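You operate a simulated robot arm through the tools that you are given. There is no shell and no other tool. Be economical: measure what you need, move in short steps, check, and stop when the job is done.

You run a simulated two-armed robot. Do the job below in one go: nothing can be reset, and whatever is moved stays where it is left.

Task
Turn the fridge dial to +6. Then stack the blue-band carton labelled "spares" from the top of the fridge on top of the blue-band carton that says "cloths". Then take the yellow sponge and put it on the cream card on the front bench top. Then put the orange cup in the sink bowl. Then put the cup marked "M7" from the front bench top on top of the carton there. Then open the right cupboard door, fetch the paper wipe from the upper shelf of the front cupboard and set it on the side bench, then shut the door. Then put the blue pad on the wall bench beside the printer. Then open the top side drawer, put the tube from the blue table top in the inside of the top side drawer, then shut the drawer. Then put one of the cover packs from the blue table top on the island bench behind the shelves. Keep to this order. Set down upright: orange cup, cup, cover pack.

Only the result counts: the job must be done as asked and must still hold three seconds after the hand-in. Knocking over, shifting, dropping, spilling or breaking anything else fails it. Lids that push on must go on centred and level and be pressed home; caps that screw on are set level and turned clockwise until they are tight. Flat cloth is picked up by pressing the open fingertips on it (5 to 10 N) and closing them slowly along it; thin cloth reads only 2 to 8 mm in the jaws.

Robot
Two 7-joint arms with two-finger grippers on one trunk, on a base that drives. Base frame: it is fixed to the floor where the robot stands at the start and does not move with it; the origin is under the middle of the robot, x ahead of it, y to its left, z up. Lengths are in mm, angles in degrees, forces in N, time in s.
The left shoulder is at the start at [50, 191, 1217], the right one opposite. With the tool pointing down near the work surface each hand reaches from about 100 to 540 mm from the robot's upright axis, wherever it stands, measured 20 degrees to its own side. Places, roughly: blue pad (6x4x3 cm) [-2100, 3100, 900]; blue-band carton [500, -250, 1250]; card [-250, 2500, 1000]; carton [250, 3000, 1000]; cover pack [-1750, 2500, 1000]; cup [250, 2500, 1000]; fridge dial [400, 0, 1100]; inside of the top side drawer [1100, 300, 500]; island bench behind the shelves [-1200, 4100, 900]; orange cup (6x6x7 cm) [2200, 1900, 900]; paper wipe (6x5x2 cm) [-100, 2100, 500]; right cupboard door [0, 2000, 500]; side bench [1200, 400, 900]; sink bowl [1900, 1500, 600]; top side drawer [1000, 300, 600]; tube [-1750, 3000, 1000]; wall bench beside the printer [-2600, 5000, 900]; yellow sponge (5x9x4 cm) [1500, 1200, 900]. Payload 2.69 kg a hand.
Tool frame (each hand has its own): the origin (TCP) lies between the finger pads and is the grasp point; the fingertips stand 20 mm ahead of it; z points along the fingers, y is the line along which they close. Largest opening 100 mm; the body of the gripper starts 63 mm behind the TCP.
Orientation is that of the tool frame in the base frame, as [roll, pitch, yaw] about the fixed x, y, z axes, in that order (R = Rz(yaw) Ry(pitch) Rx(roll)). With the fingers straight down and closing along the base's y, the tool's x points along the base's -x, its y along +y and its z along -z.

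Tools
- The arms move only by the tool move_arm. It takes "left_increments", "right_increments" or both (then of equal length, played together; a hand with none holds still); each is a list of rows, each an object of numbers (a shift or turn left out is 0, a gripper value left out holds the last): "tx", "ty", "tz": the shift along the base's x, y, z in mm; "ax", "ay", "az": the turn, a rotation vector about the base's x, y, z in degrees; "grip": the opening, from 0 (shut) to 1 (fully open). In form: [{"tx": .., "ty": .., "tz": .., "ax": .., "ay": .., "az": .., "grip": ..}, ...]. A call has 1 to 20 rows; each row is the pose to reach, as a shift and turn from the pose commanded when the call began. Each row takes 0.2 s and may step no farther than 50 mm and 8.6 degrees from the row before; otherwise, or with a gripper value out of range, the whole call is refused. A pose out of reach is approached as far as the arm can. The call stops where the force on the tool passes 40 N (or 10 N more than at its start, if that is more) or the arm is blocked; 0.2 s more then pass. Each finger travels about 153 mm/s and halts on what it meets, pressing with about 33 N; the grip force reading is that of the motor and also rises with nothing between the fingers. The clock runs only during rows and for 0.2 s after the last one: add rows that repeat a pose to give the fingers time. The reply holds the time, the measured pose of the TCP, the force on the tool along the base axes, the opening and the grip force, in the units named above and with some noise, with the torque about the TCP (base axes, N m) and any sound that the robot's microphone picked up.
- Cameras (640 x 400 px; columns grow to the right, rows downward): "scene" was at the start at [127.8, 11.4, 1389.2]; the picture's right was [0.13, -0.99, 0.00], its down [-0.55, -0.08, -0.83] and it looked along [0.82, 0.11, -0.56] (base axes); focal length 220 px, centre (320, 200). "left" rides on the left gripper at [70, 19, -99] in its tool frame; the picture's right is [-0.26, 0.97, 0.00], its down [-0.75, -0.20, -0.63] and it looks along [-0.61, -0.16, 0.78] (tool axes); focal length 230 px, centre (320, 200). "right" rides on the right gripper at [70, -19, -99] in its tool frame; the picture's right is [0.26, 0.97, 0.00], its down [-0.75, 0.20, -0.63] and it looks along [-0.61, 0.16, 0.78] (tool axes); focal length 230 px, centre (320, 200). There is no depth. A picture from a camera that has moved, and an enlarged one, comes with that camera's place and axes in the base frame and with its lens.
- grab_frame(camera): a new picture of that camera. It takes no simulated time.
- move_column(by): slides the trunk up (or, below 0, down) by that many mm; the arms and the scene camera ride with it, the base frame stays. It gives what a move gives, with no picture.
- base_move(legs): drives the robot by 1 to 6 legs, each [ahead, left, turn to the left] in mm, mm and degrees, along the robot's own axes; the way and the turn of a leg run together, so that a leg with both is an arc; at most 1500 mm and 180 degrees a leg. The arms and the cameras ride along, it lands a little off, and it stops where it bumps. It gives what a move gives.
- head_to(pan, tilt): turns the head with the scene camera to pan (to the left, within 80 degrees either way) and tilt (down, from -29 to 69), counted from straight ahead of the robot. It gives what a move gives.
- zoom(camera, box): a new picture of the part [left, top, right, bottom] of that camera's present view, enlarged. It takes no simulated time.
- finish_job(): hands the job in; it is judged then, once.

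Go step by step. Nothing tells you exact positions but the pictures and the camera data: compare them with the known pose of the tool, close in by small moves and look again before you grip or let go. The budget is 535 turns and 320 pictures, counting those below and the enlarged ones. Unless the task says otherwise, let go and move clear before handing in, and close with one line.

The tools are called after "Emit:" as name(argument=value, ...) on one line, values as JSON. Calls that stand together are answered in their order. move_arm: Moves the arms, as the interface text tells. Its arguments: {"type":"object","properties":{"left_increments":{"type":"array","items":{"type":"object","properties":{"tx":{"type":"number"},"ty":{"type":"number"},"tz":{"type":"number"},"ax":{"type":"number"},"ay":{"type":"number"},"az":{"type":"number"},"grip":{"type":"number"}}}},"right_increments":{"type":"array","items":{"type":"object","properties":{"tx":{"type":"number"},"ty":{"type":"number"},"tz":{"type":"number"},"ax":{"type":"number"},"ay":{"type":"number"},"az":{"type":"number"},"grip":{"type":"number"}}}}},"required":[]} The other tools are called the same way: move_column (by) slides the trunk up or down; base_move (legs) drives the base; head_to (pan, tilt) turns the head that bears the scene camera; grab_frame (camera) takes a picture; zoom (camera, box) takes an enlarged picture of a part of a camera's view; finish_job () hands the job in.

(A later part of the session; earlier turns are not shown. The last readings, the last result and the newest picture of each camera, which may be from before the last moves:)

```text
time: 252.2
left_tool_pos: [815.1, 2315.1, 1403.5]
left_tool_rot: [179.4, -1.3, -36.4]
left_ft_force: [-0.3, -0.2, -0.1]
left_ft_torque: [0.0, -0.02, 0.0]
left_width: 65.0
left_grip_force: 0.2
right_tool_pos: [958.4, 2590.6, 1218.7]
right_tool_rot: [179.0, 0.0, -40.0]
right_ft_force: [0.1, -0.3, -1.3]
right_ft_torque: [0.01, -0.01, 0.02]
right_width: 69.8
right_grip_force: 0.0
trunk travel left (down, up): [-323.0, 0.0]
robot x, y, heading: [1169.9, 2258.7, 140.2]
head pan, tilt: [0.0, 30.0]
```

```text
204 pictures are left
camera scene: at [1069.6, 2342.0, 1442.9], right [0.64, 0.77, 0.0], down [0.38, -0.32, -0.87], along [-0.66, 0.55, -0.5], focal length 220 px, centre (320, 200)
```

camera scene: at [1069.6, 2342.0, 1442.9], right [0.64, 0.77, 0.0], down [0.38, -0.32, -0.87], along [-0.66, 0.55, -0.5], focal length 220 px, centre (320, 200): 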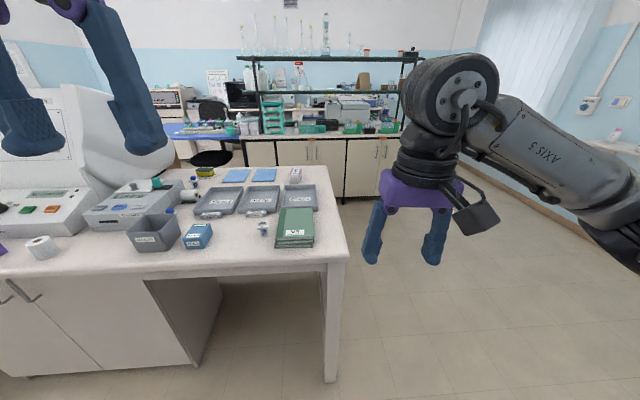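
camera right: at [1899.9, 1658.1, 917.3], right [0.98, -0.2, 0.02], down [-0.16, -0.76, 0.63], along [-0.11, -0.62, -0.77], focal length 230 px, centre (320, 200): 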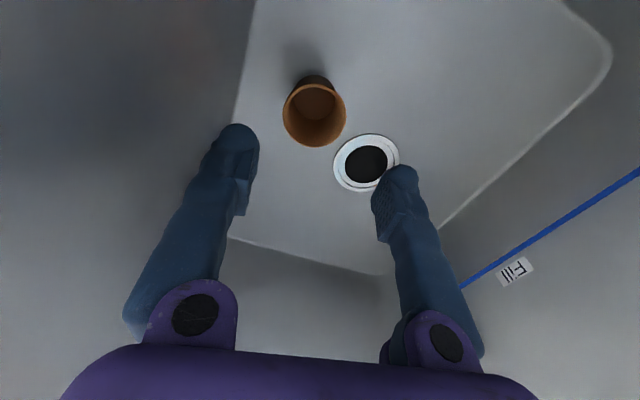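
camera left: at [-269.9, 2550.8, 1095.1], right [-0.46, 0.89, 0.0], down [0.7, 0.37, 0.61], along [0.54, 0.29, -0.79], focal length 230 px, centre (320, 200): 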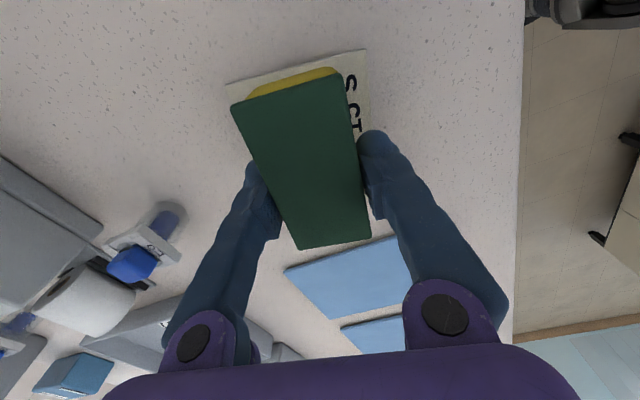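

Emit:
zoom(camera="scene", box=[150, 160, 342, 280])

Emit:
zoom(camera="scene", box=[240, 210, 288, 240])

Emit:
zoom(camera="scene", box=[155, 165, 219, 215])

```text
3.33 times, centred on (246, 220) of scene
camera zoom: at [1069.6, 2342.0, 1442.9], right [0.64, 0.77, 0.0], down [0.38, -0.32, -0.87], along [-0.66, 0.55, -0.5], focal length 732 px, centre (567, 133)
```

zoom: 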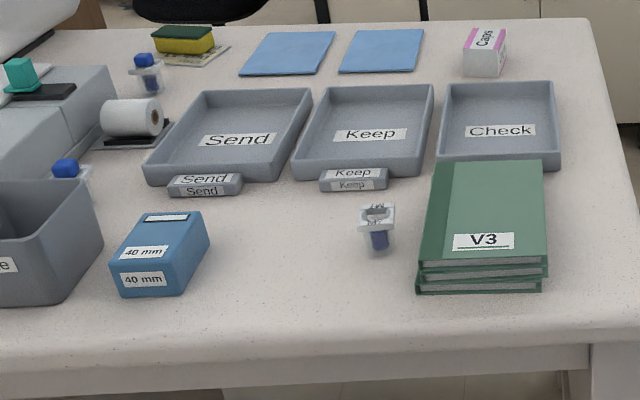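

```text
13.33 times, centred on (264, 225) of scene
camera zoom: at [1069.6, 2342.0, 1442.9], right [0.64, 0.77, 0.0], down [0.38, -0.32, -0.87], along [-0.66, 0.55, -0.5], focal length 2930 px, centre (1067, -133)
```

zoom: 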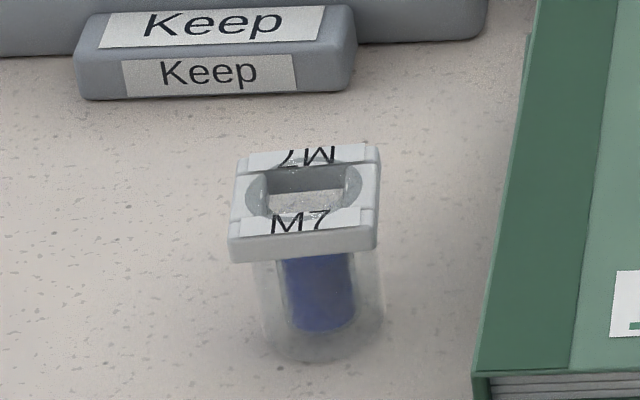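

```text
8.00 times, centred on (187, 190) of scene
camera zoom: at [1069.6, 2342.0, 1442.9], right [0.64, 0.77, 0.0], down [0.38, -0.32, -0.87], along [-0.66, 0.55, -0.5], focal length 1758 px, centre (1384, 280)
```

zoom: 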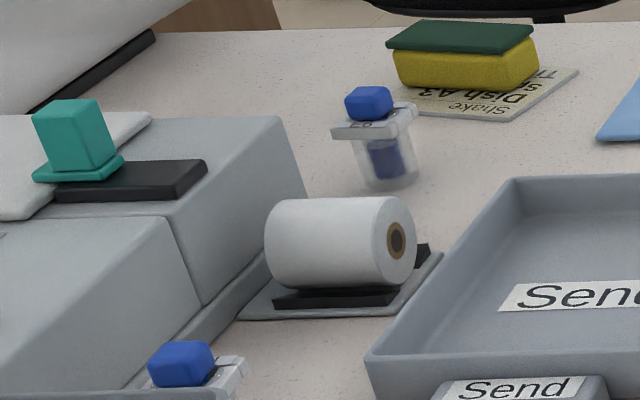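

M7 is the open cup at about (474, 2580), beside the green V3 books; the only carton there is the pink "Caps" one near (181, 2914). I position the base for a tilted right-hand grasp on the near side.

Emit:
base_move(legs=[[0, 0, 3.3], [0, 270, 0], [255, 0, 0]])

Emit:
head_to(pan=-15, tilt=40)

Emit:
grab_frame(camera="scene")

Emit:
grab_frame(camera="right")

```text
time: 257.0
left_tool_pos: [450.3, 2229.4, 1404.5]
left_tool_rot: [179.4, -1.3, -33.3]
left_ft_force: [0.0, 0.9, -0.2]
left_ft_torque: [0.0, 0.0, 0.03]
left_width: 64.8
left_grip_force: 0.0
right_tool_pos: [580.8, 2514.7, 1218.0]
right_tool_rot: [179.0, 0.0, -36.8]
right_ft_force: [-0.2, 0.4, 0.2]
right_ft_torque: [0.02, 0.01, 0.03]
right_width: 70.1
right_grip_force: 0.1
trunk travel left (down, up): [-323.0, 0.0]
robot x, y, heading: [811.2, 2190.9, 143.3]
head pan, tilt: [0.0, 30.0]
```

```text
time: 257.7
left_tool_pos: [450.3, 2229.3, 1403.9]
left_tool_rot: [179.4, -1.2, -33.2]
left_ft_force: [0.4, 0.4, 0.3]
left_ft_torque: [-0.03, 0.0, -0.04]
left_width: 65.0
left_grip_force: 0.0
right_tool_pos: [580.9, 2512.7, 1218.6]
right_tool_rot: [179.0, 0.0, -36.8]
right_ft_force: [-0.5, 0.3, -0.1]
right_ft_torque: [0.01, 0.02, 0.02]
right_width: 69.9
right_grip_force: 0.1
trunk travel left (down, up): [-323.0, 0.0]
robot x, y, heading: [810.4, 2195.2, 143.5]
head pan, tilt: [-15.0, 40.0]
```

```text
200 pictures are left
camera scene: at [723.7, 2283.1, 1427.7], right [0.78, 0.62, 0.0], down [0.4, -0.5, -0.77], along [-0.48, 0.6, -0.64], focal length 220 px, centre (320, 200)
```

scene: 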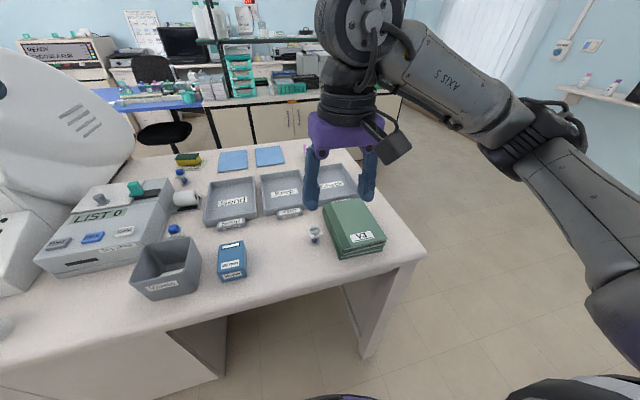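

```text
199 pictures are left
camera right: at [648.6, 2486.8, 1316.5], right [-0.37, -0.93, 0.02], down [-0.71, 0.3, 0.63], along [-0.59, 0.22, -0.77], focal length 230 px, centre (320, 200)
```

right: 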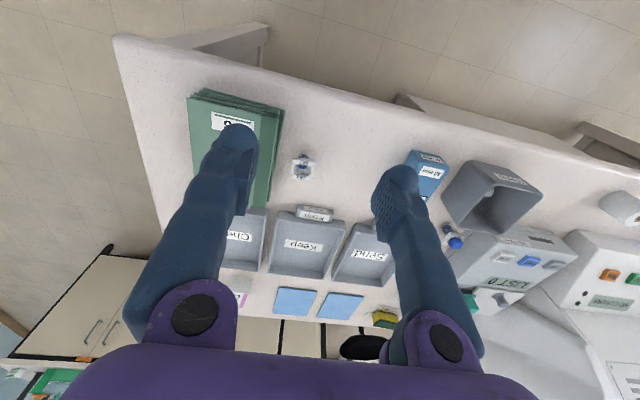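

Emit:
move_arm(right_increments=[{"tx": -18, "ty": 12, "tz": -20, "ax": 3.2, "ay": 4.9, "az": 1}, {"tx": -37, "ty": 23, "tz": -40, "ax": 6.5, "ay": 9.7, "az": 2.1}, {"tx": -55, "ty": 35, "tz": -60, "ax": 9.7, "ay": 14.6, "az": 3.1}, {"tx": -74, "ty": 47, "tz": -80, "ax": 13, "ay": 19.5, "az": 4.2}, {"tx": -92, "ty": 58, "tz": -100, "ax": 16.2, "ay": 24.3, "az": 5.2}, {"tx": -111, "ty": 70, "tz": -120, "ax": 19.5, "ay": 29.2, "az": 6.3, "grip": 0.55}, {"tx": -111, "ty": 70, "tz": -143, "ax": 19.5, "ay": 29.2, "az": 6.3, "grip": 0.55}, {"tx": -111, "ty": 70, "tz": -143, "ax": 19.5, "ay": 29.2, "az": 6.3, "grip": 0.55}])

Emit:
grab_frame(camera="right")

Emit:
zoom(camera="scene", box=[260, 170, 388, 250])

```text
time: 259.5
left_tool_pos: [451.0, 2229.2, 1404.9]
left_tool_rot: [179.4, -1.3, -33.3]
left_ft_force: [0.5, -0.8, -0.9]
left_ft_torque: [0.01, 0.02, 0.02]
left_width: 65.0
left_grip_force: 0.0
right_tool_pos: [471.6, 2584.0, 1072.5]
right_tool_rot: [179.1, 35.2, -30.3]
right_ft_force: [-0.1, -0.8, 0.5]
right_ft_torque: [0.03, 0.03, 0.02]
right_width: 55.0
right_grip_force: 0.0
trunk travel left (down, up): [-323.0, 0.0]
robot x, y, heading: [807.5, 2189.5, 143.2]
head pan, tilt: [-15.0, 40.0]
```

```text
198 pictures are left
camera right: at [579.7, 2543.0, 1113.2], right [-0.3, -0.94, -0.14], down [-0.31, -0.04, 0.95], along [-0.9, 0.33, -0.28], focal length 230 px, centre (320, 200)
```

right: 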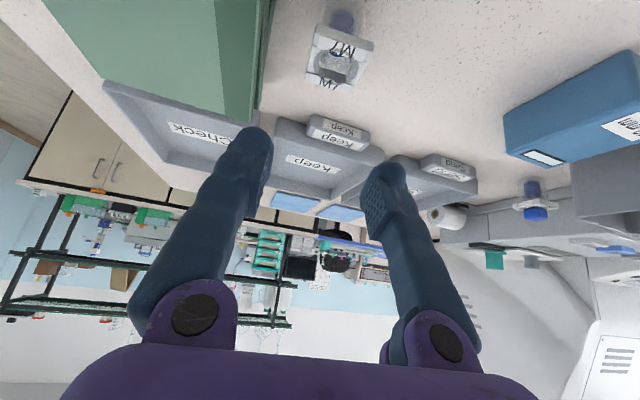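

```text
5.00 times, centred on (324, 210) of scene
camera zoom: at [723.6, 2283.2, 1427.6], right [0.78, 0.62, 0.0], down [0.4, -0.5, -0.77], along [-0.47, 0.6, -0.64], focal length 1099 px, centre (300, 150)
```

zoom: 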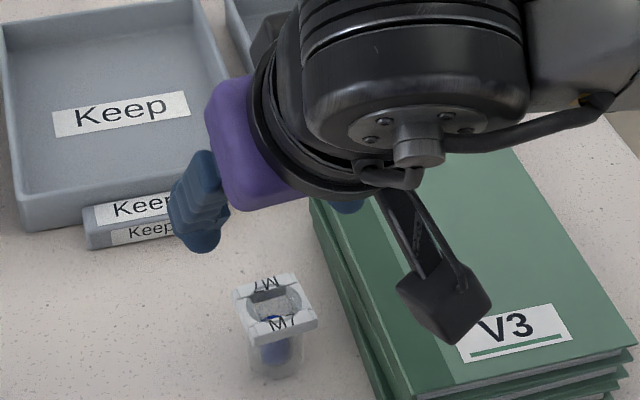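

Emit:
move_arm(right_increments=[{"tx": -2, "ty": 2, "tz": -35}, {"tx": -4, "ty": 3, "tz": -65}, {"tx": -4, "ty": 3, "tz": -80}, {"tx": -4, "ty": 3, "tz": -80}])

Emit:
grab_frame(camera="right")

Emit:
zoom(camera="scene", box=[260, 180, 388, 260])

```text
time: 260.5
left_tool_pos: [450.9, 2229.4, 1405.3]
left_tool_rot: [179.3, -1.3, -33.4]
left_ft_force: [0.2, 0.1, 0.1]
left_ft_torque: [0.01, -0.02, 0.01]
left_width: 64.8
left_grip_force: 0.1
right_tool_pos: [465.0, 2587.1, 995.2]
right_tool_rot: [179.2, 35.1, -30.4]
right_ft_force: [0.0, 0.7, 0.5]
right_ft_torque: [-0.02, 0.0, 0.02]
right_width: 55.1
right_grip_force: 0.0
trunk travel left (down, up): [-323.0, 0.0]
robot x, y, heading: [807.9, 2192.9, 143.2]
head pan, tilt: [-15.0, 40.0]
```

```text
196 pictures are left
camera right: at [573.8, 2546.0, 1035.9], right [-0.3, -0.94, -0.14], down [-0.31, -0.04, 0.95], along [-0.9, 0.33, -0.28], focal length 230 px, centre (320, 200)
```

right: 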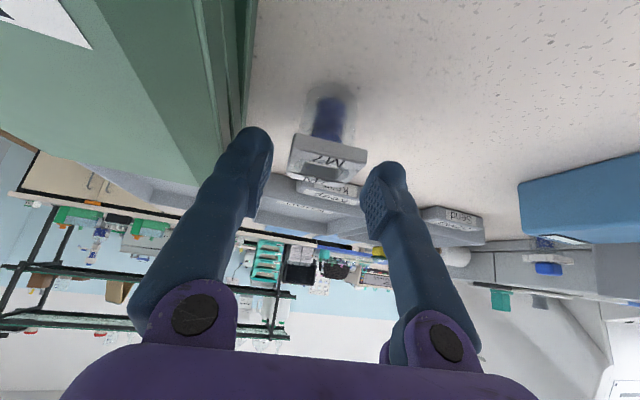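

```text
5.00 times, centred on (324, 220) of scene
camera zoom: at [723.6, 2283.2, 1427.6], right [0.78, 0.62, 0.0], down [0.4, -0.5, -0.77], along [-0.47, 0.6, -0.64], focal length 1099 px, centre (300, 100)
```

zoom: 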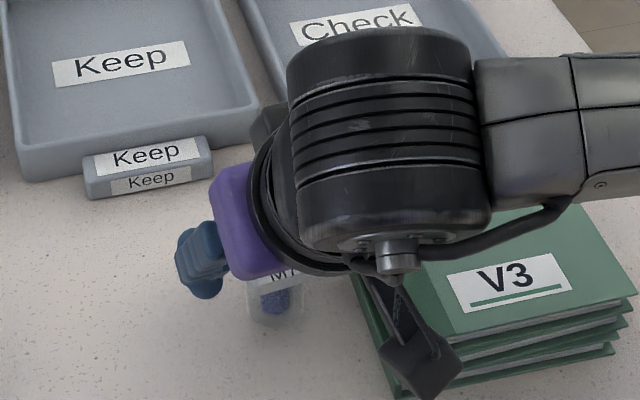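

Emit:
move_arm(right_increments=[{"tx": -2.5, "ty": -4.5}, {"tx": -2.5, "ty": -4.5, "tz": -12}, {"tx": -2.5, "ty": -4.5, "tz": -21}, {"tx": -2.5, "ty": -4.5, "tz": -21}])

Emit:
grab_frame(camera="right")

```text
time: 261.5
left_tool_pos: [451.1, 2229.2, 1403.7]
left_tool_rot: [179.4, -1.4, -33.3]
left_ft_force: [0.2, 0.6, 0.0]
left_ft_torque: [0.01, -0.03, 0.0]
left_width: 65.0
left_grip_force: 0.1
right_tool_pos: [463.2, 2581.1, 974.5]
right_tool_rot: [179.1, 35.0, -30.5]
right_ft_force: [-0.1, -0.6, 0.3]
right_ft_torque: [0.05, 0.01, 0.0]
right_width: 55.1
right_grip_force: 0.0
trunk travel left (down, up): [-323.0, 0.0]
robot x, y, heading: [809.9, 2195.0, 143.5]
head pan, tilt: [-15.0, 40.0]
```

```text
194 pictures are left
camera right: at [570.9, 2540.7, 1014.6], right [-0.3, -0.94, -0.14], down [-0.31, -0.04, 0.95], along [-0.9, 0.33, -0.28], focal length 230 px, centre (320, 200)
```

right: 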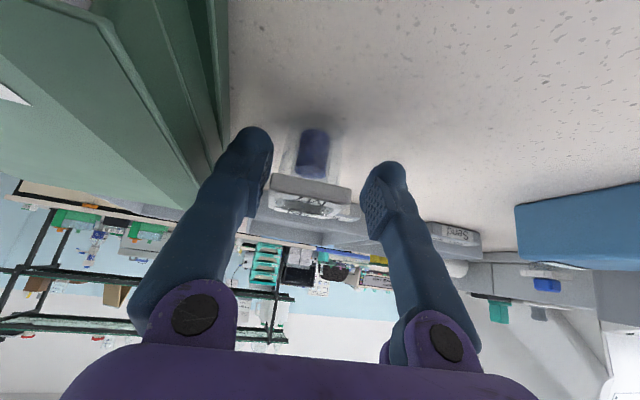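

Emit:
move_arm(right_increments=[{"grip": 0.45}, {"grip": 0.35}, {"grip": 0.25}, {"grip": 0.25}, {"grip": 0.25}])

Emit:
grab_frame(camera="right")

```text
time: 262.7
left_tool_pos: [450.0, 2228.8, 1404.3]
left_tool_rot: [179.3, -1.4, -33.3]
left_ft_force: [-0.1, -1.0, 0.0]
left_ft_torque: [0.01, -0.02, -0.03]
left_width: 64.9
left_grip_force: 0.0
right_tool_pos: [461.6, 2581.7, 974.2]
right_tool_rot: [179.1, 35.2, -30.5]
right_ft_force: [0.5, 0.1, 0.5]
right_ft_torque: [0.0, -0.01, 0.02]
right_width: 29.6
right_grip_force: 33.1
trunk travel left (down, up): [-323.0, 0.0]
robot x, y, heading: [812.5, 2195.3, 143.4]
head pan, tilt: [-15.0, 40.0]
```

```text
193 pictures are left
camera right: at [570.9, 2540.6, 1014.7], right [-0.3, -0.94, -0.14], down [-0.31, -0.04, 0.95], along [-0.9, 0.33, -0.28], focal length 230 px, centre (320, 200)
```

right: 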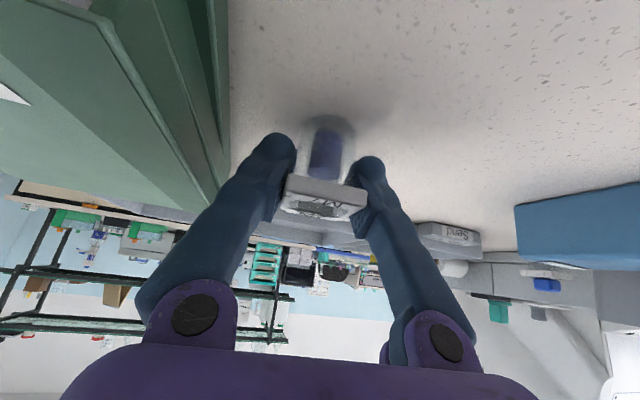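

Gripped on the body (29.6 mm). Lift slowly and check.

Emit:
move_arm(right_increments=[{"tz": 20}, {"tz": 50}, {"tz": 90}, {"tz": 130}, {"tz": 130}])

Emit:
grab_frame(camera="right")

Emit:
zoom(camera="scene", box=[240, 150, 400, 250])

```text
time: 263.9
left_tool_pos: [450.7, 2230.1, 1404.8]
left_tool_rot: [179.5, -1.2, -33.3]
left_ft_force: [-0.1, 0.4, -0.2]
left_ft_torque: [0.01, 0.04, 0.01]
left_width: 64.7
left_grip_force: 0.0
right_tool_pos: [462.3, 2582.7, 1105.0]
right_tool_rot: [179.1, 35.1, -30.2]
right_ft_force: [-0.6, 0.1, -0.1]
right_ft_torque: [0.01, -0.02, 0.01]
right_width: 29.7
right_grip_force: 32.9
trunk travel left (down, up): [-323.0, 0.0]
robot x, y, heading: [808.6, 2190.8, 143.1]
head pan, tilt: [-15.0, 40.0]
```

```text
192 pictures are left
camera right: at [572.0, 2541.3, 1145.3], right [-0.3, -0.94, -0.14], down [-0.31, -0.04, 0.95], along [-0.9, 0.33, -0.28], focal length 230 px, centre (320, 200)
```

right: 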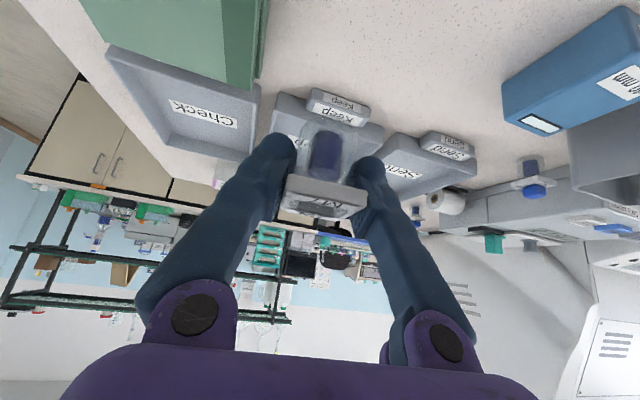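

```text
4.00 times, centred on (320, 200) of scene
camera zoom: at [723.5, 2283.6, 1427.6], right [0.78, 0.62, 0.0], down [0.4, -0.5, -0.77], along [-0.47, 0.6, -0.64], focal length 879 px, centre (320, 200)
```

zoom: 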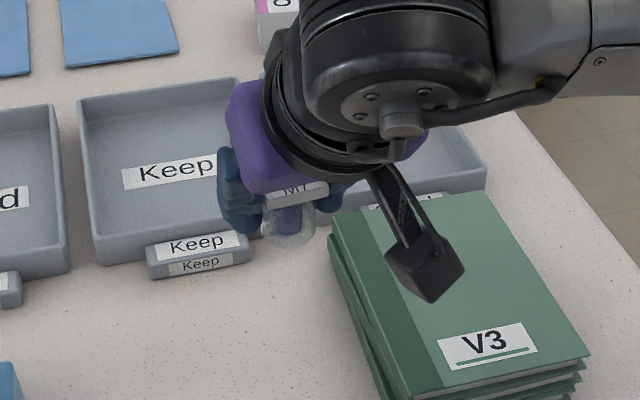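

M7 is held upright. Tuck it back a little and drive round to the far side of the island.

Emit:
move_arm(right_increments=[{"tx": 30, "ty": -22, "tz": 20}, {"tx": 60, "ty": -44, "tz": 40}, {"tx": 90, "ty": -66, "tz": 60}, {"tx": 120, "ty": -89, "tz": 80}])

Emit:
base_move(legs=[[-250, 0, 0], [0, -960, 0], [800, 0, 0], [0, 0, 180]])

```text
time: 264.9
left_tool_pos: [451.3, 2230.3, 1404.4]
left_tool_rot: [179.3, -1.3, -33.3]
left_ft_force: [0.2, -0.5, -0.1]
left_ft_torque: [0.02, -0.01, 0.03]
left_width: 65.1
left_grip_force: 0.0
right_tool_pos: [583.6, 2493.7, 1181.8]
right_tool_rot: [179.2, 35.1, -30.3]
right_ft_force: [0.6, 0.3, -1.0]
right_ft_torque: [0.04, 0.0, 0.0]
right_width: 29.9
right_grip_force: 33.4
trunk travel left (down, up): [-323.0, 0.0]
robot x, y, heading: [807.8, 2194.9, 143.4]
head pan, tilt: [-15.0, 40.0]
```

```text
time: 286.2
left_tool_pos: [1293.5, 3245.1, 1404.0]
left_tool_rot: [179.4, -1.3, 146.9]
left_ft_force: [1.0, 0.1, -0.6]
left_ft_torque: [0.02, -0.01, 0.01]
left_width: 64.7
left_grip_force: 0.0
right_tool_pos: [1162.3, 2979.2, 1182.7]
right_tool_rot: [179.1, 35.0, 149.7]
right_ft_force: [-0.2, -1.0, -0.5]
right_ft_torque: [0.02, -0.02, 0.02]
right_width: 29.6
right_grip_force: 33.4
trunk travel left (down, up): [-323.0, 0.0]
robot x, y, heading: [932.9, 3282.4, -36.3]
head pan, tilt: [-15.0, 40.0]
```

Emit:
base_move(legs=[[-980, 0, 0], [0, -620, 0]])

Emit:
head_to(pan=-10, tilt=40)

Emit:
grab_frame(camera="scene")

Emit:
grab_frame(camera="right")

```text
time: 295.5
left_tool_pos: [204.8, 3448.0, 1405.9]
left_tool_rot: [179.4, -1.3, 148.1]
left_ft_force: [0.1, -1.0, 0.9]
left_ft_torque: [0.04, -0.04, -0.02]
left_width: 64.8
left_grip_force: 0.1
right_tool_pos: [79.2, 3180.1, 1182.6]
right_tool_rot: [178.9, 35.1, 151.0]
right_ft_force: [-0.4, 0.3, -0.8]
right_ft_torque: [0.0, 0.0, 0.04]
right_width: 29.3
right_grip_force: 32.9
trunk travel left (down, up): [-323.0, 0.0]
robot x, y, heading: [-153.5, 3478.2, -35.3]
head pan, tilt: [-15.0, 40.0]
stopped in leg 2: the robot was blocked; the commanded pose is now the measured one
```

```text
time: 296.1
left_tool_pos: [207.1, 3449.0, 1403.8]
left_tool_rot: [179.5, -1.4, 148.2]
left_ft_force: [0.0, 0.8, -0.2]
left_ft_torque: [-0.01, 0.02, -0.02]
left_width: 65.2
left_grip_force: 0.0
right_tool_pos: [80.0, 3181.4, 1182.2]
right_tool_rot: [179.1, 35.0, 151.0]
right_ft_force: [-0.9, -0.1, 0.4]
right_ft_torque: [0.0, 0.01, -0.03]
right_width: 29.3
right_grip_force: 33.0
trunk travel left (down, up): [-323.0, 0.0]
robot x, y, heading: [-153.4, 3479.0, -35.6]
head pan, tilt: [-10.0, 40.0]
```

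```text
190 pictures are left
camera scene: at [-59.4, 3393.0, 1427.6], right [-0.71, -0.7, 0.0], down [-0.45, 0.46, -0.77], along [0.54, -0.55, -0.64], focal length 220 px, centre (320, 200)
```

scene: 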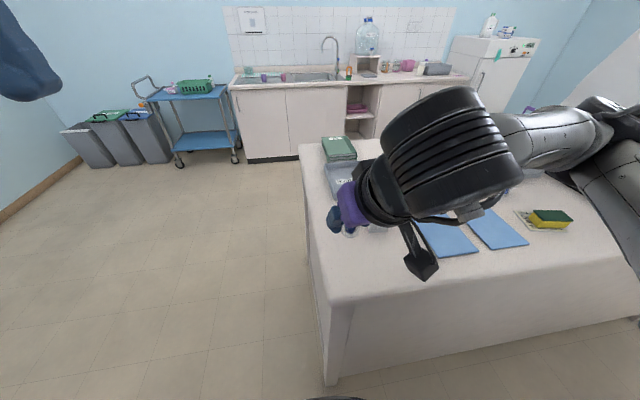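

```text
189 pictures are left
camera right: at [-28.5, 3218.2, 1222.4], right [0.28, 0.95, -0.14], down [0.31, 0.04, 0.95], along [0.91, -0.3, -0.28], focal length 230 px, centre (320, 200)
```

right: 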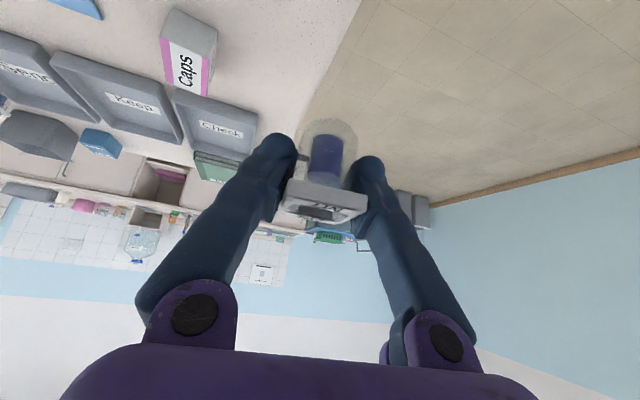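

Blocked by brushing the island edge; I back off 30 mm and continue right.

Emit:
base_move(legs=[[-30, 0, -1.2], [0, -130, 0]])

Emit:
head_to(pan=15, tilt=40)

Emit:
grab_frame(camera="scene")

Emit:
grab_frame(camera="right")

```text
time: 298.4
left_tool_pos: [107.2, 3356.5, 1404.6]
left_tool_rot: [179.4, -1.3, 146.9]
left_ft_force: [-0.6, -0.5, 0.7]
left_ft_torque: [0.0, 0.02, 0.02]
left_width: 64.6
left_grip_force: 0.1
right_tool_pos: [-26.3, 3091.8, 1180.7]
right_tool_rot: [179.1, 35.1, 149.8]
right_ft_force: [-0.8, 0.9, -0.7]
right_ft_torque: [-0.07, 0.01, -0.01]
right_width: 29.1
right_grip_force: 32.6
trunk travel left (down, up): [-323.0, 0.0]
robot x, y, heading: [-251.3, 3391.1, -36.7]
head pan, tilt: [-10.0, 40.0]
```

```text
time: 299.2
left_tool_pos: [105.5, 3356.3, 1404.2]
left_tool_rot: [179.5, -1.2, 147.0]
left_ft_force: [0.1, 0.2, 0.5]
left_ft_torque: [-0.05, -0.01, 0.0]
left_width: 65.0
left_grip_force: 0.0
right_tool_pos: [-26.0, 3091.4, 1181.8]
right_tool_rot: [179.0, 35.0, 149.9]
right_ft_force: [0.9, 0.2, -0.6]
right_ft_torque: [0.0, 0.02, 0.02]
right_width: 29.3
right_grip_force: 32.8
trunk travel left (down, up): [-323.0, 0.0]
robot x, y, heading: [-252.4, 3394.1, -36.7]
head pan, tilt: [15.0, 40.0]
```

```text
188 pictures are left
camera scene: at [-141.1, 3336.5, 1427.6], right [-0.37, -0.93, 0.0], down [-0.6, 0.24, -0.77], along [0.71, -0.28, -0.64], focal length 220 px, centre (320, 200)
```

scene: 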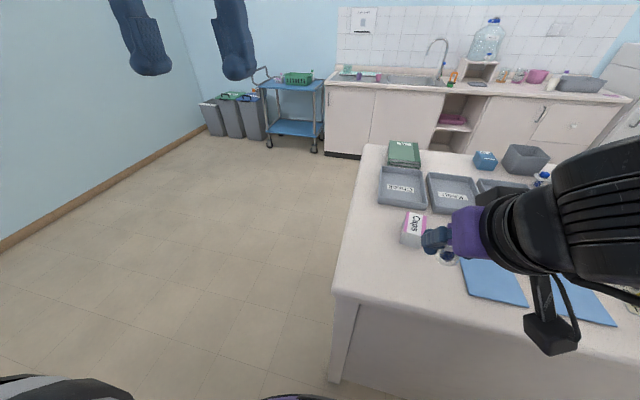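

```text
187 pictures are left
camera right: at [-134.4, 3130.7, 1222.5], right [0.3, 0.95, -0.14], down [0.31, 0.04, 0.95], along [0.9, -0.32, -0.28], focal length 230 px, centre (320, 200)
```

right: 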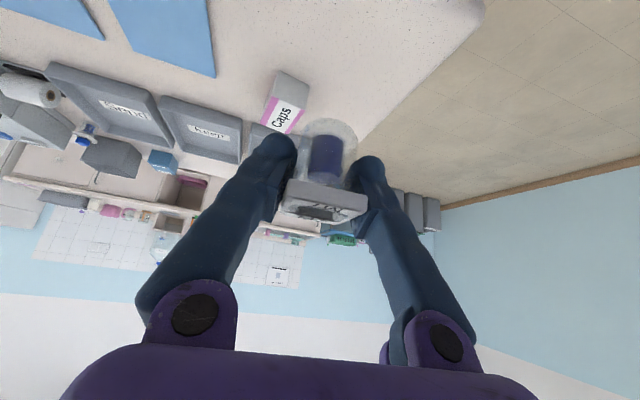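

Emit:
zoom(camera="scene", box=[370, 180, 466, 270])

Emit:
zoom(camera="right", box=[240, 50, 368, 150])

```text
4.44 times, centred on (418, 225) of scene
camera zoom: at [-141.1, 3336.5, 1427.6], right [-0.37, -0.93, 0.0], down [-0.6, 0.24, -0.77], along [0.71, -0.28, -0.64], focal length 976 px, centre (-116, 89)
```

zoom: 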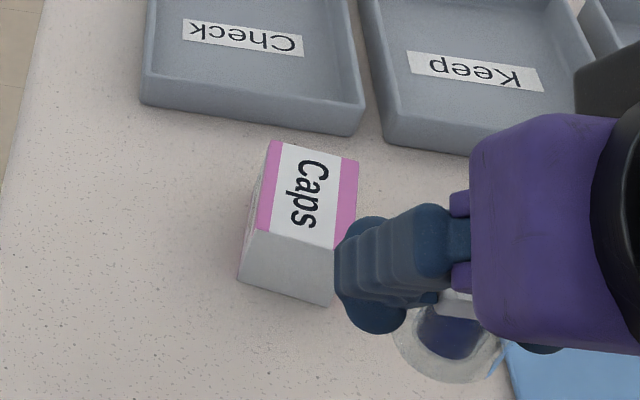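

```text
4.00 times, centred on (304, 100) of right
camera zoom: at [-134.4, 3130.7, 1222.5], right [0.3, 0.95, -0.14], down [0.31, 0.04, 0.95], along [0.9, -0.32, -0.28], focal length 920 px, centre (384, 600)
```

zoom: 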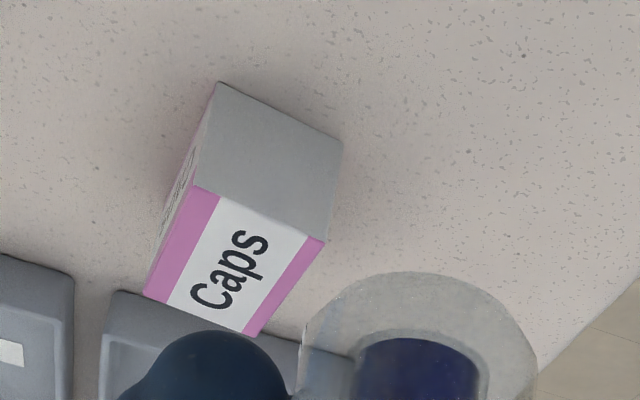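

Carton "Caps": centre ≈ (155, 2937), top z ≈ 989, 86×45 mm. Bring M7 above it.

Emit:
move_arm(right_increments=[{"tx": 31, "ty": -26}, {"tx": 62, "ty": -52}, {"tx": 93, "ty": -78}, {"tx": 124, "ty": -104}, {"tx": 155, "ty": -130}, {"tx": 185, "ty": -156, "tz": -20}, {"tx": 185, "ty": -156, "tz": -60}, {"tx": 185, "ty": -156, "tz": -100}, {"tx": 185, "ty": -156, "tz": -100}])

Emit:
zoom(camera="scene", box=[340, 160, 468, 260])

Emit:
grab_frame(camera="right")

```text
time: 301.2
left_tool_pos: [104.7, 3357.2, 1404.1]
left_tool_rot: [179.5, -1.2, 147.0]
left_ft_force: [0.0, -0.5, -0.4]
left_ft_torque: [0.01, 0.01, 0.02]
left_width: 65.0
left_grip_force: 0.0
right_tool_pos: [156.8, 2935.5, 1081.9]
right_tool_rot: [179.1, 35.1, 149.8]
right_ft_force: [-0.5, -0.1, -0.1]
right_ft_torque: [-0.01, -0.02, 0.02]
right_width: 29.2
right_grip_force: 32.7
trunk travel left (down, up): [-323.0, 0.0]
robot x, y, heading: [-251.3, 3390.3, -36.5]
head pan, tilt: [15.0, 40.0]
```

```text
4.00 times, centred on (404, 210) of scene
camera zoom: at [-141.3, 3336.8, 1427.7], right [-0.37, -0.93, 0.0], down [-0.6, 0.24, -0.77], along [0.71, -0.28, -0.64], focal length 879 px, centre (-16, 160)
```

zoom: 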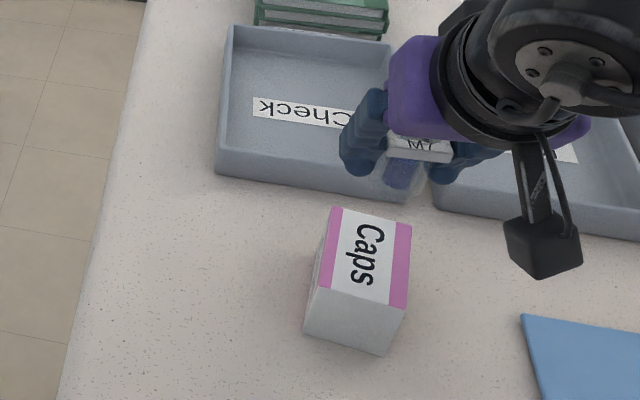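

```text
183 pictures are left
camera right: at [48.8, 2974.4, 1121.7], right [0.3, 0.95, -0.14], down [0.31, 0.04, 0.95], along [0.9, -0.32, -0.28], focal length 230 px, centre (320, 200)
```

right: 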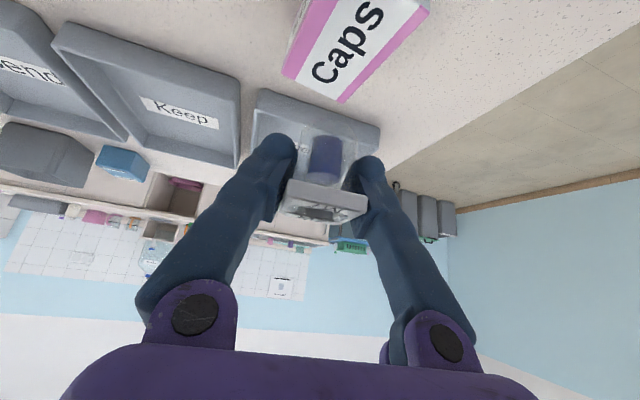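

Emit:
move_arm(right_increments=[{"tz": -25}, {"tz": -45}, {"tz": -52}, {"tz": -52}])

Emit:
zoom(camera="scene", box=[356, 180, 452, 255])

Emit:
grab_frame(camera="right")

```text
time: 302.2
left_tool_pos: [105.3, 3356.2, 1403.5]
left_tool_rot: [179.5, -1.3, 146.9]
left_ft_force: [0.2, 0.0, 0.7]
left_ft_torque: [-0.01, 0.03, 0.04]
left_width: 65.0
left_grip_force: 0.0
right_tool_pos: [158.1, 2934.5, 1031.1]
right_tool_rot: [179.1, 35.1, 149.8]
right_ft_force: [0.2, -0.7, 0.1]
right_ft_torque: [0.03, 0.01, -0.01]
right_width: 29.1
right_grip_force: 33.1
trunk travel left (down, up): [-323.0, 0.0]
robot x, y, heading: [-251.8, 3391.9, -36.5]
head pan, tilt: [15.0, 40.0]
```

```text
5.33 times, centred on (404, 218) of scene
camera zoom: at [-141.2, 3336.5, 1427.6], right [-0.37, -0.93, 0.0], down [-0.6, 0.24, -0.77], along [0.71, -0.28, -0.64], focal length 1172 px, centre (-128, 107)
```

zoom: 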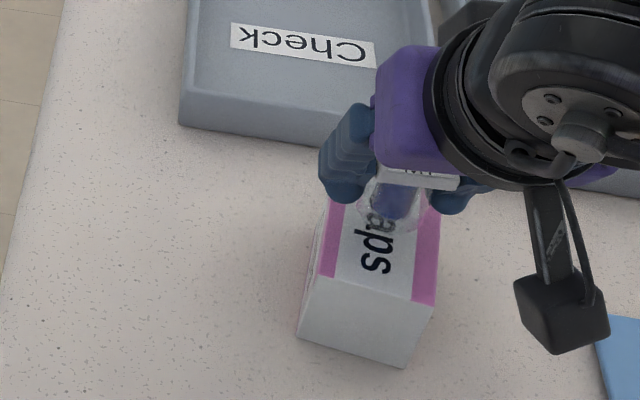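

```text
181 pictures are left
camera right: at [49.9, 2973.9, 1070.4], right [0.3, 0.95, -0.14], down [0.31, 0.04, 0.95], along [0.9, -0.32, -0.28], focal length 230 px, centre (320, 200)
```

right: 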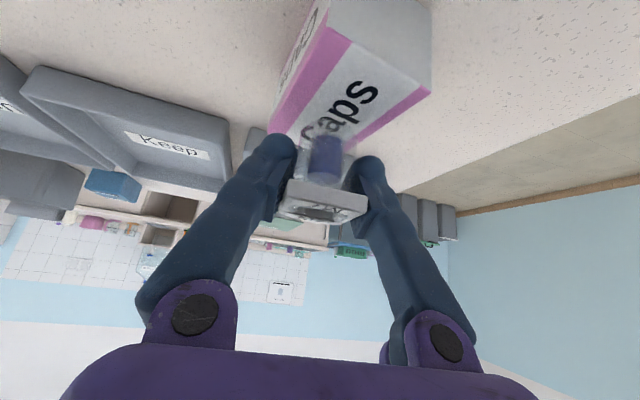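

Emit:
move_arm(right_increments=[{"tx": 0, "ty": 3, "tz": -2}, {"tx": 0, "ty": 3, "tz": -5}, {"tx": 0, "ty": 3, "tz": -7}, {"tx": 0, "ty": 3, "tz": -7}])

```text
time: 303.2
left_tool_pos: [106.9, 3356.6, 1403.8]
left_tool_rot: [179.5, -1.3, 146.8]
left_ft_force: [-0.7, -0.4, -0.3]
left_ft_torque: [-0.03, 0.0, 0.0]
left_width: 65.1
left_grip_force: 0.0
right_tool_pos: [158.1, 2938.6, 1022.9]
right_tool_rot: [179.1, 35.1, 149.7]
right_ft_force: [-0.1, 0.1, -0.4]
right_ft_torque: [-0.01, 0.0, 0.01]
right_width: 29.1
right_grip_force: 32.9
trunk travel left (down, up): [-323.0, 0.0]
robot x, y, heading: [-251.8, 3395.3, -36.4]
head pan, tilt: [15.0, 40.0]
```

Emit:
move_arm(right_increments=[{"tz": -1.5}, {"tz": -3}, {"tz": -4.5}, {"tz": -4.5}])

Emit:
zoom(camera="scene", box=[372, 190, 436, 240])

```text
time: 304.2
left_tool_pos: [104.8, 3357.2, 1403.4]
left_tool_rot: [179.6, -1.2, 146.9]
left_ft_force: [0.1, -0.9, -0.8]
left_ft_torque: [0.03, -0.01, -0.03]
left_width: 65.2
left_grip_force: 0.0
right_tool_pos: [159.1, 2939.2, 1020.9]
right_tool_rot: [179.2, 35.4, 149.8]
right_ft_force: [1.5, -0.3, 16.4]
right_ft_torque: [0.0, 0.12, 0.0]
right_width: 29.3
right_grip_force: 33.3
trunk travel left (down, up): [-323.0, 0.0]
robot x, y, heading: [-249.7, 3393.9, -36.5]
head pan, tilt: [15.0, 40.0]
```

```text
8.00 times, centred on (404, 215) of scene
camera zoom: at [-142.3, 3337.8, 1428.0], right [-0.37, -0.93, 0.0], down [-0.6, 0.24, -0.77], along [0.71, -0.28, -0.64], focal length 1758 px, centre (-352, 80)
```

zoom: 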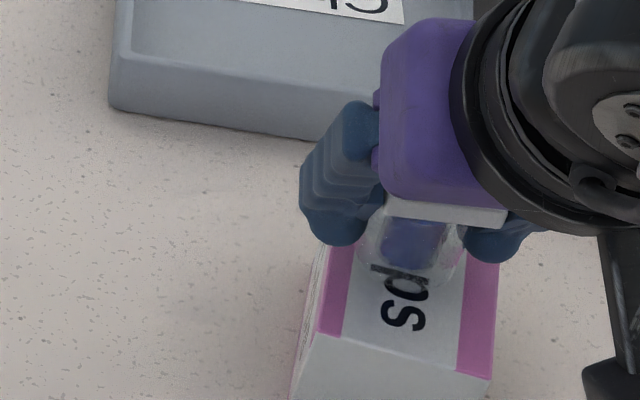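

Emit:
move_arm(right_increments=[{"tz": 1}, {"tz": 1, "grip": 0.4}, {"tz": 1, "grip": 0.5}, {"tz": 1, "grip": 0.62}, {"tz": 1, "grip": 0.62}, {"tz": 15}, {"tz": 45}, {"tz": 90}, {"tz": 130}])

Emit:
zoom(camera="scene", box=[356, 180, 452, 255])

```text
time: 306.2
left_tool_pos: [106.1, 3358.0, 1405.9]
left_tool_rot: [179.5, -1.2, 146.9]
left_ft_force: [-1.0, -0.3, -0.4]
left_ft_torque: [0.03, -0.01, 0.03]
left_width: 65.1
left_grip_force: 0.1
right_tool_pos: [159.0, 2940.2, 1150.7]
right_tool_rot: [179.1, 35.0, 149.9]
right_ft_force: [0.3, 0.7, 0.4]
right_ft_torque: [-0.01, 0.0, -0.01]
right_width: 61.9
right_grip_force: 0.1
trunk travel left (down, up): [-323.0, 0.0]
robot x, y, heading: [-258.3, 3392.1, -36.7]
head pan, tilt: [15.0, 40.0]
```

```text
5.33 times, centred on (404, 218) of scene
camera zoom: at [-141.3, 3337.0, 1427.6], right [-0.37, -0.93, 0.0], down [-0.6, 0.24, -0.77], along [0.71, -0.28, -0.64], focal length 1172 px, centre (-128, 107)
```

zoom: 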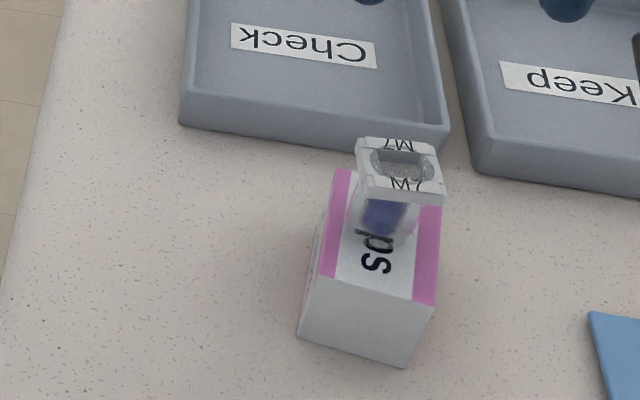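

M7 stands on the carton. Next the front cupboard on the island's near side; tuck the right arm and drive around.

Emit:
move_arm(right_increments=[{"tx": -24, "ty": 18, "tz": 15, "ax": 2.9, "ay": 5}, {"tx": -48, "ty": 36, "tz": 30, "ax": 5.8, "ay": 10.1}, {"tx": -72, "ty": 54, "tz": 45, "ax": 8.7, "ay": 15.1}, {"tx": -96, "ty": 72, "tz": 60, "ax": 11.7, "ay": 20.2}, {"tx": -120, "ty": 90, "tz": 75, "ax": 14.6, "ay": 25.2}, {"tx": -144, "ty": 107, "tz": 90, "ax": 17.5, "ay": 30.3}])

Emit:
base_move(legs=[[0, 660, 0], [1500, 0, 0], [300, 0, 0], [0, 0, 180]])

```text
time: 307.6
left_tool_pos: [106.0, 3356.7, 1405.6]
left_tool_rot: [179.6, -1.3, 146.9]
left_ft_force: [0.3, 0.3, -0.2]
left_ft_torque: [0.0, -0.01, 0.02]
left_width: 65.0
left_grip_force: 0.0
right_tool_pos: [14.4, 3045.6, 1237.3]
right_tool_rot: [179.2, 0.0, 149.8]
right_ft_force: [-0.1, 0.5, -0.7]
right_ft_torque: [0.02, 0.02, 0.0]
right_width: 61.9
right_grip_force: 0.1
trunk travel left (down, up): [-323.0, 0.0]
robot x, y, heading: [-251.7, 3393.4, -36.8]
head pan, tilt: [15.0, 40.0]
```

```text
time: 330.0
left_tool_pos: [1257.9, 2880.1, 1404.3]
left_tool_rot: [179.5, -1.3, -33.3]
left_ft_force: [0.3, 0.6, 0.7]
left_ft_torque: [0.01, 0.02, 0.04]
left_width: 64.9
left_grip_force: 0.1
right_tool_pos: [1347.6, 3190.4, 1237.9]
right_tool_rot: [179.2, 0.1, -30.3]
right_ft_force: [-0.1, -0.1, 0.6]
right_ft_torque: [0.04, -0.02, -0.03]
right_width: 61.9
right_grip_force: 0.1
trunk travel left (down, up): [-323.0, 0.0]
robot x, y, heading: [1617.7, 2843.4, 143.4]
head pan, tilt: [15.0, 40.0]
```

Emit:
base_move(legs=[[0, 1450, 0]])

Emit:
head_to(pan=10, tilt=45)

Emit:
grab_frame(camera="scene")

```text
time: 343.0
left_tool_pos: [366.1, 1739.8, 1404.2]
left_tool_rot: [179.5, -1.4, -35.4]
left_ft_force: [-0.2, 0.1, 0.0]
left_ft_torque: [0.01, 0.0, 0.01]
left_width: 64.9
left_grip_force: 0.1
right_tool_pos: [469.6, 2047.6, 1237.4]
right_tool_rot: [179.2, 0.0, -32.5]
right_ft_force: [0.1, 0.1, 0.0]
right_ft_torque: [0.0, 0.02, -0.01]
right_width: 62.1
right_grip_force: 0.1
trunk travel left (down, up): [-323.0, 0.0]
robot x, y, heading: [722.6, 1686.6, 141.2]
head pan, tilt: [15.0, 40.0]
```

```text
time: 343.6
left_tool_pos: [366.6, 1741.0, 1403.7]
left_tool_rot: [179.6, -1.3, -35.4]
left_ft_force: [0.1, 0.4, -1.1]
left_ft_torque: [-0.01, -0.02, 0.02]
left_width: 65.2
left_grip_force: 0.0
right_tool_pos: [469.2, 2047.9, 1237.7]
right_tool_rot: [179.2, 0.0, -32.6]
right_ft_force: [0.2, 0.0, -0.4]
right_ft_torque: [0.0, 0.01, 0.02]
right_width: 61.7
right_grip_force: 0.0
trunk travel left (down, up): [-323.0, 0.0]
robot x, y, heading: [722.5, 1691.4, 141.1]
head pan, tilt: [10.0, 45.0]
```

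```text
178 pictures are left
camera scene: at [620.5, 1754.1, 1420.4], right [0.48, 0.88, 0.0], down [0.62, -0.34, -0.71], along [-0.62, 0.34, -0.71], focal length 220 px, centre (320, 200)
```

scene: 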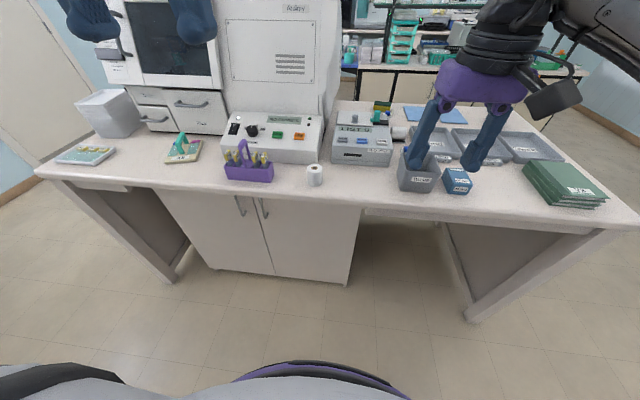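

Emit:
zoom(camera="scene", box=[150, 160, 390, 310])

Emit:
zoom(camera="scene", box=[220, 180, 300, 230])

```text
2.67 times, centred on (270, 235) of scene
camera zoom: at [620.5, 1754.1, 1420.4], right [0.48, 0.88, 0.0], down [0.62, -0.34, -0.71], along [-0.62, 0.34, -0.71], focal length 586 px, centre (453, 107)
```

zoom: 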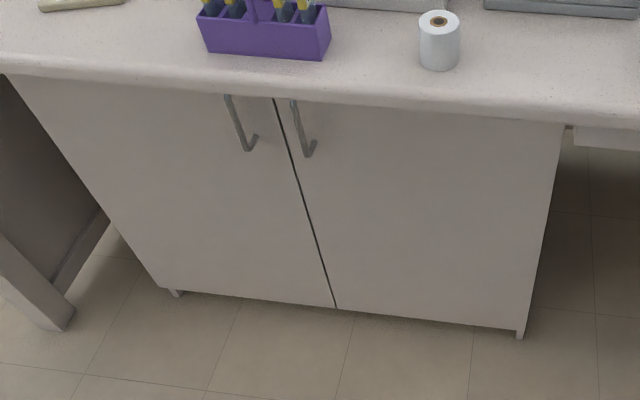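

```text
8.00 times, centred on (260, 205) of scene
camera zoom: at [620.5, 1754.1, 1420.4], right [0.48, 0.88, 0.0], down [0.62, -0.34, -0.71], along [-0.62, 0.34, -0.71], focal length 1758 px, centre (800, 160)
```

zoom: 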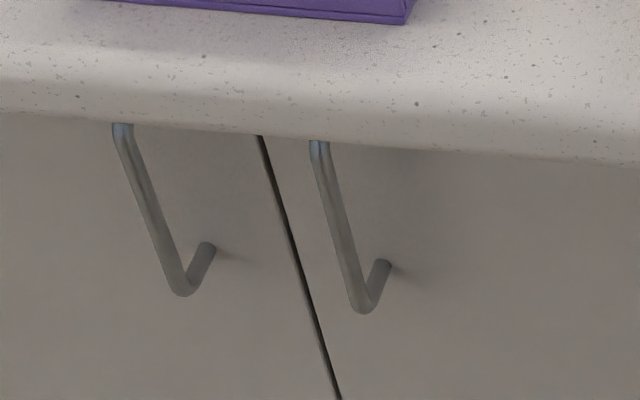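

The right door's handle (vertical bar) is near (10, 1838), z≈745–870, hinge on the right. I place the base left of the door's swing, lower the column and prepare the right hand.

Emit:
base_move(legs=[[0, 0, 2.4], [0, 580, 0], [90, 0, 0]])

Emit:
move_column(by=-230)

Emit:
head_to(pan=-25, tilt=35)

Emit:
grab_frame(camera="scene")

Emit:
grab_frame(camera="right")

```text
time: 350.3
left_tool_pos: [-56.8, 1319.6, 1403.9]
left_tool_rot: [179.6, -1.2, -34.1]
left_ft_force: [-0.2, -0.2, 0.3]
left_ft_torque: [-0.04, -0.05, 0.01]
left_width: 64.9
left_grip_force: 0.1
right_tool_pos: [37.6, 1629.3, 1238.4]
right_tool_rot: [179.2, 0.1, -31.1]
right_ft_force: [0.8, 1.0, -0.8]
right_ft_torque: [0.0, -0.04, 0.01]
right_width: 62.0
right_grip_force: 0.1
trunk travel left (down, up): [-323.0, 0.0]
robot x, y, heading: [303.4, 1279.0, 142.5]
head pan, tilt: [10.0, 45.0]
```

```text
time: 352.7
left_tool_pos: [-56.7, 1319.5, 1174.7]
left_tool_rot: [179.5, -1.3, -34.0]
left_ft_force: [0.2, -0.6, -0.4]
left_ft_torque: [0.0, 0.0, -0.01]
left_width: 65.0
left_grip_force: 0.2
right_tool_pos: [38.5, 1629.9, 1008.5]
right_tool_rot: [179.2, 0.0, -31.1]
right_ft_force: [0.4, -0.4, -0.4]
right_ft_torque: [0.03, 0.03, 0.0]
right_width: 62.0
right_grip_force: 0.2
trunk travel left (down, up): [-93.0, 230.0]
robot x, y, heading: [304.1, 1274.3, 142.4]
head pan, tilt: [10.0, 45.0]
```

```text
time: 353.8
left_tool_pos: [-56.8, 1320.0, 1174.5]
left_tool_rot: [179.5, -1.3, -33.9]
left_ft_force: [-0.5, 1.1, -0.9]
left_ft_torque: [0.04, -0.03, -0.02]
left_width: 64.8
left_grip_force: 0.1
right_tool_pos: [37.3, 1628.5, 1007.7]
right_tool_rot: [179.1, 0.1, -31.1]
right_ft_force: [0.7, 0.3, -0.1]
right_ft_torque: [0.01, 0.01, -0.01]
right_width: 62.1
right_grip_force: 0.1
trunk travel left (down, up): [-93.0, 230.0]
robot x, y, heading: [299.1, 1277.7, 142.9]
head pan, tilt: [-25.0, 35.0]
```

```text
175 pictures are left
camera scene: at [228.5, 1380.3, 1205.2], right [0.89, 0.46, 0.0], down [0.27, -0.51, -0.82], along [-0.38, 0.73, -0.57], focal length 220 px, centre (320, 200)
```

scene: 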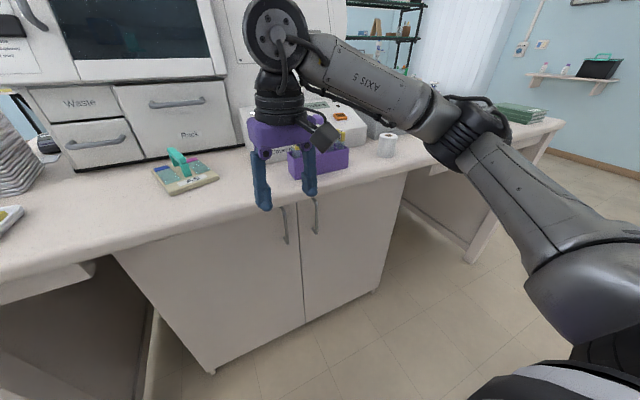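

```text
174 pictures are left
camera right: at [108.7, 1609.8, 1106.1], right [-0.28, -0.96, 0.01], down [-0.74, 0.22, 0.63], along [-0.61, 0.17, -0.77], focal length 230 px, centre (320, 200)
```

right: 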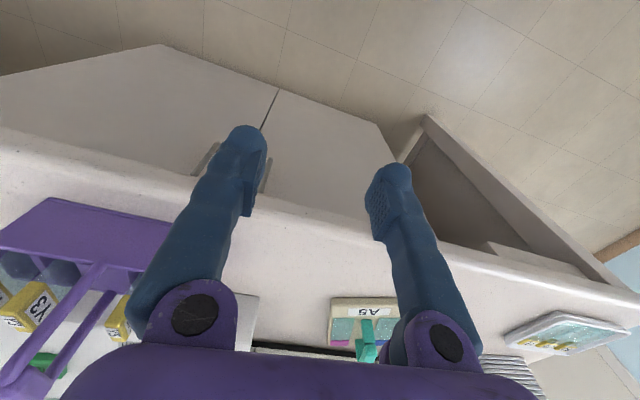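

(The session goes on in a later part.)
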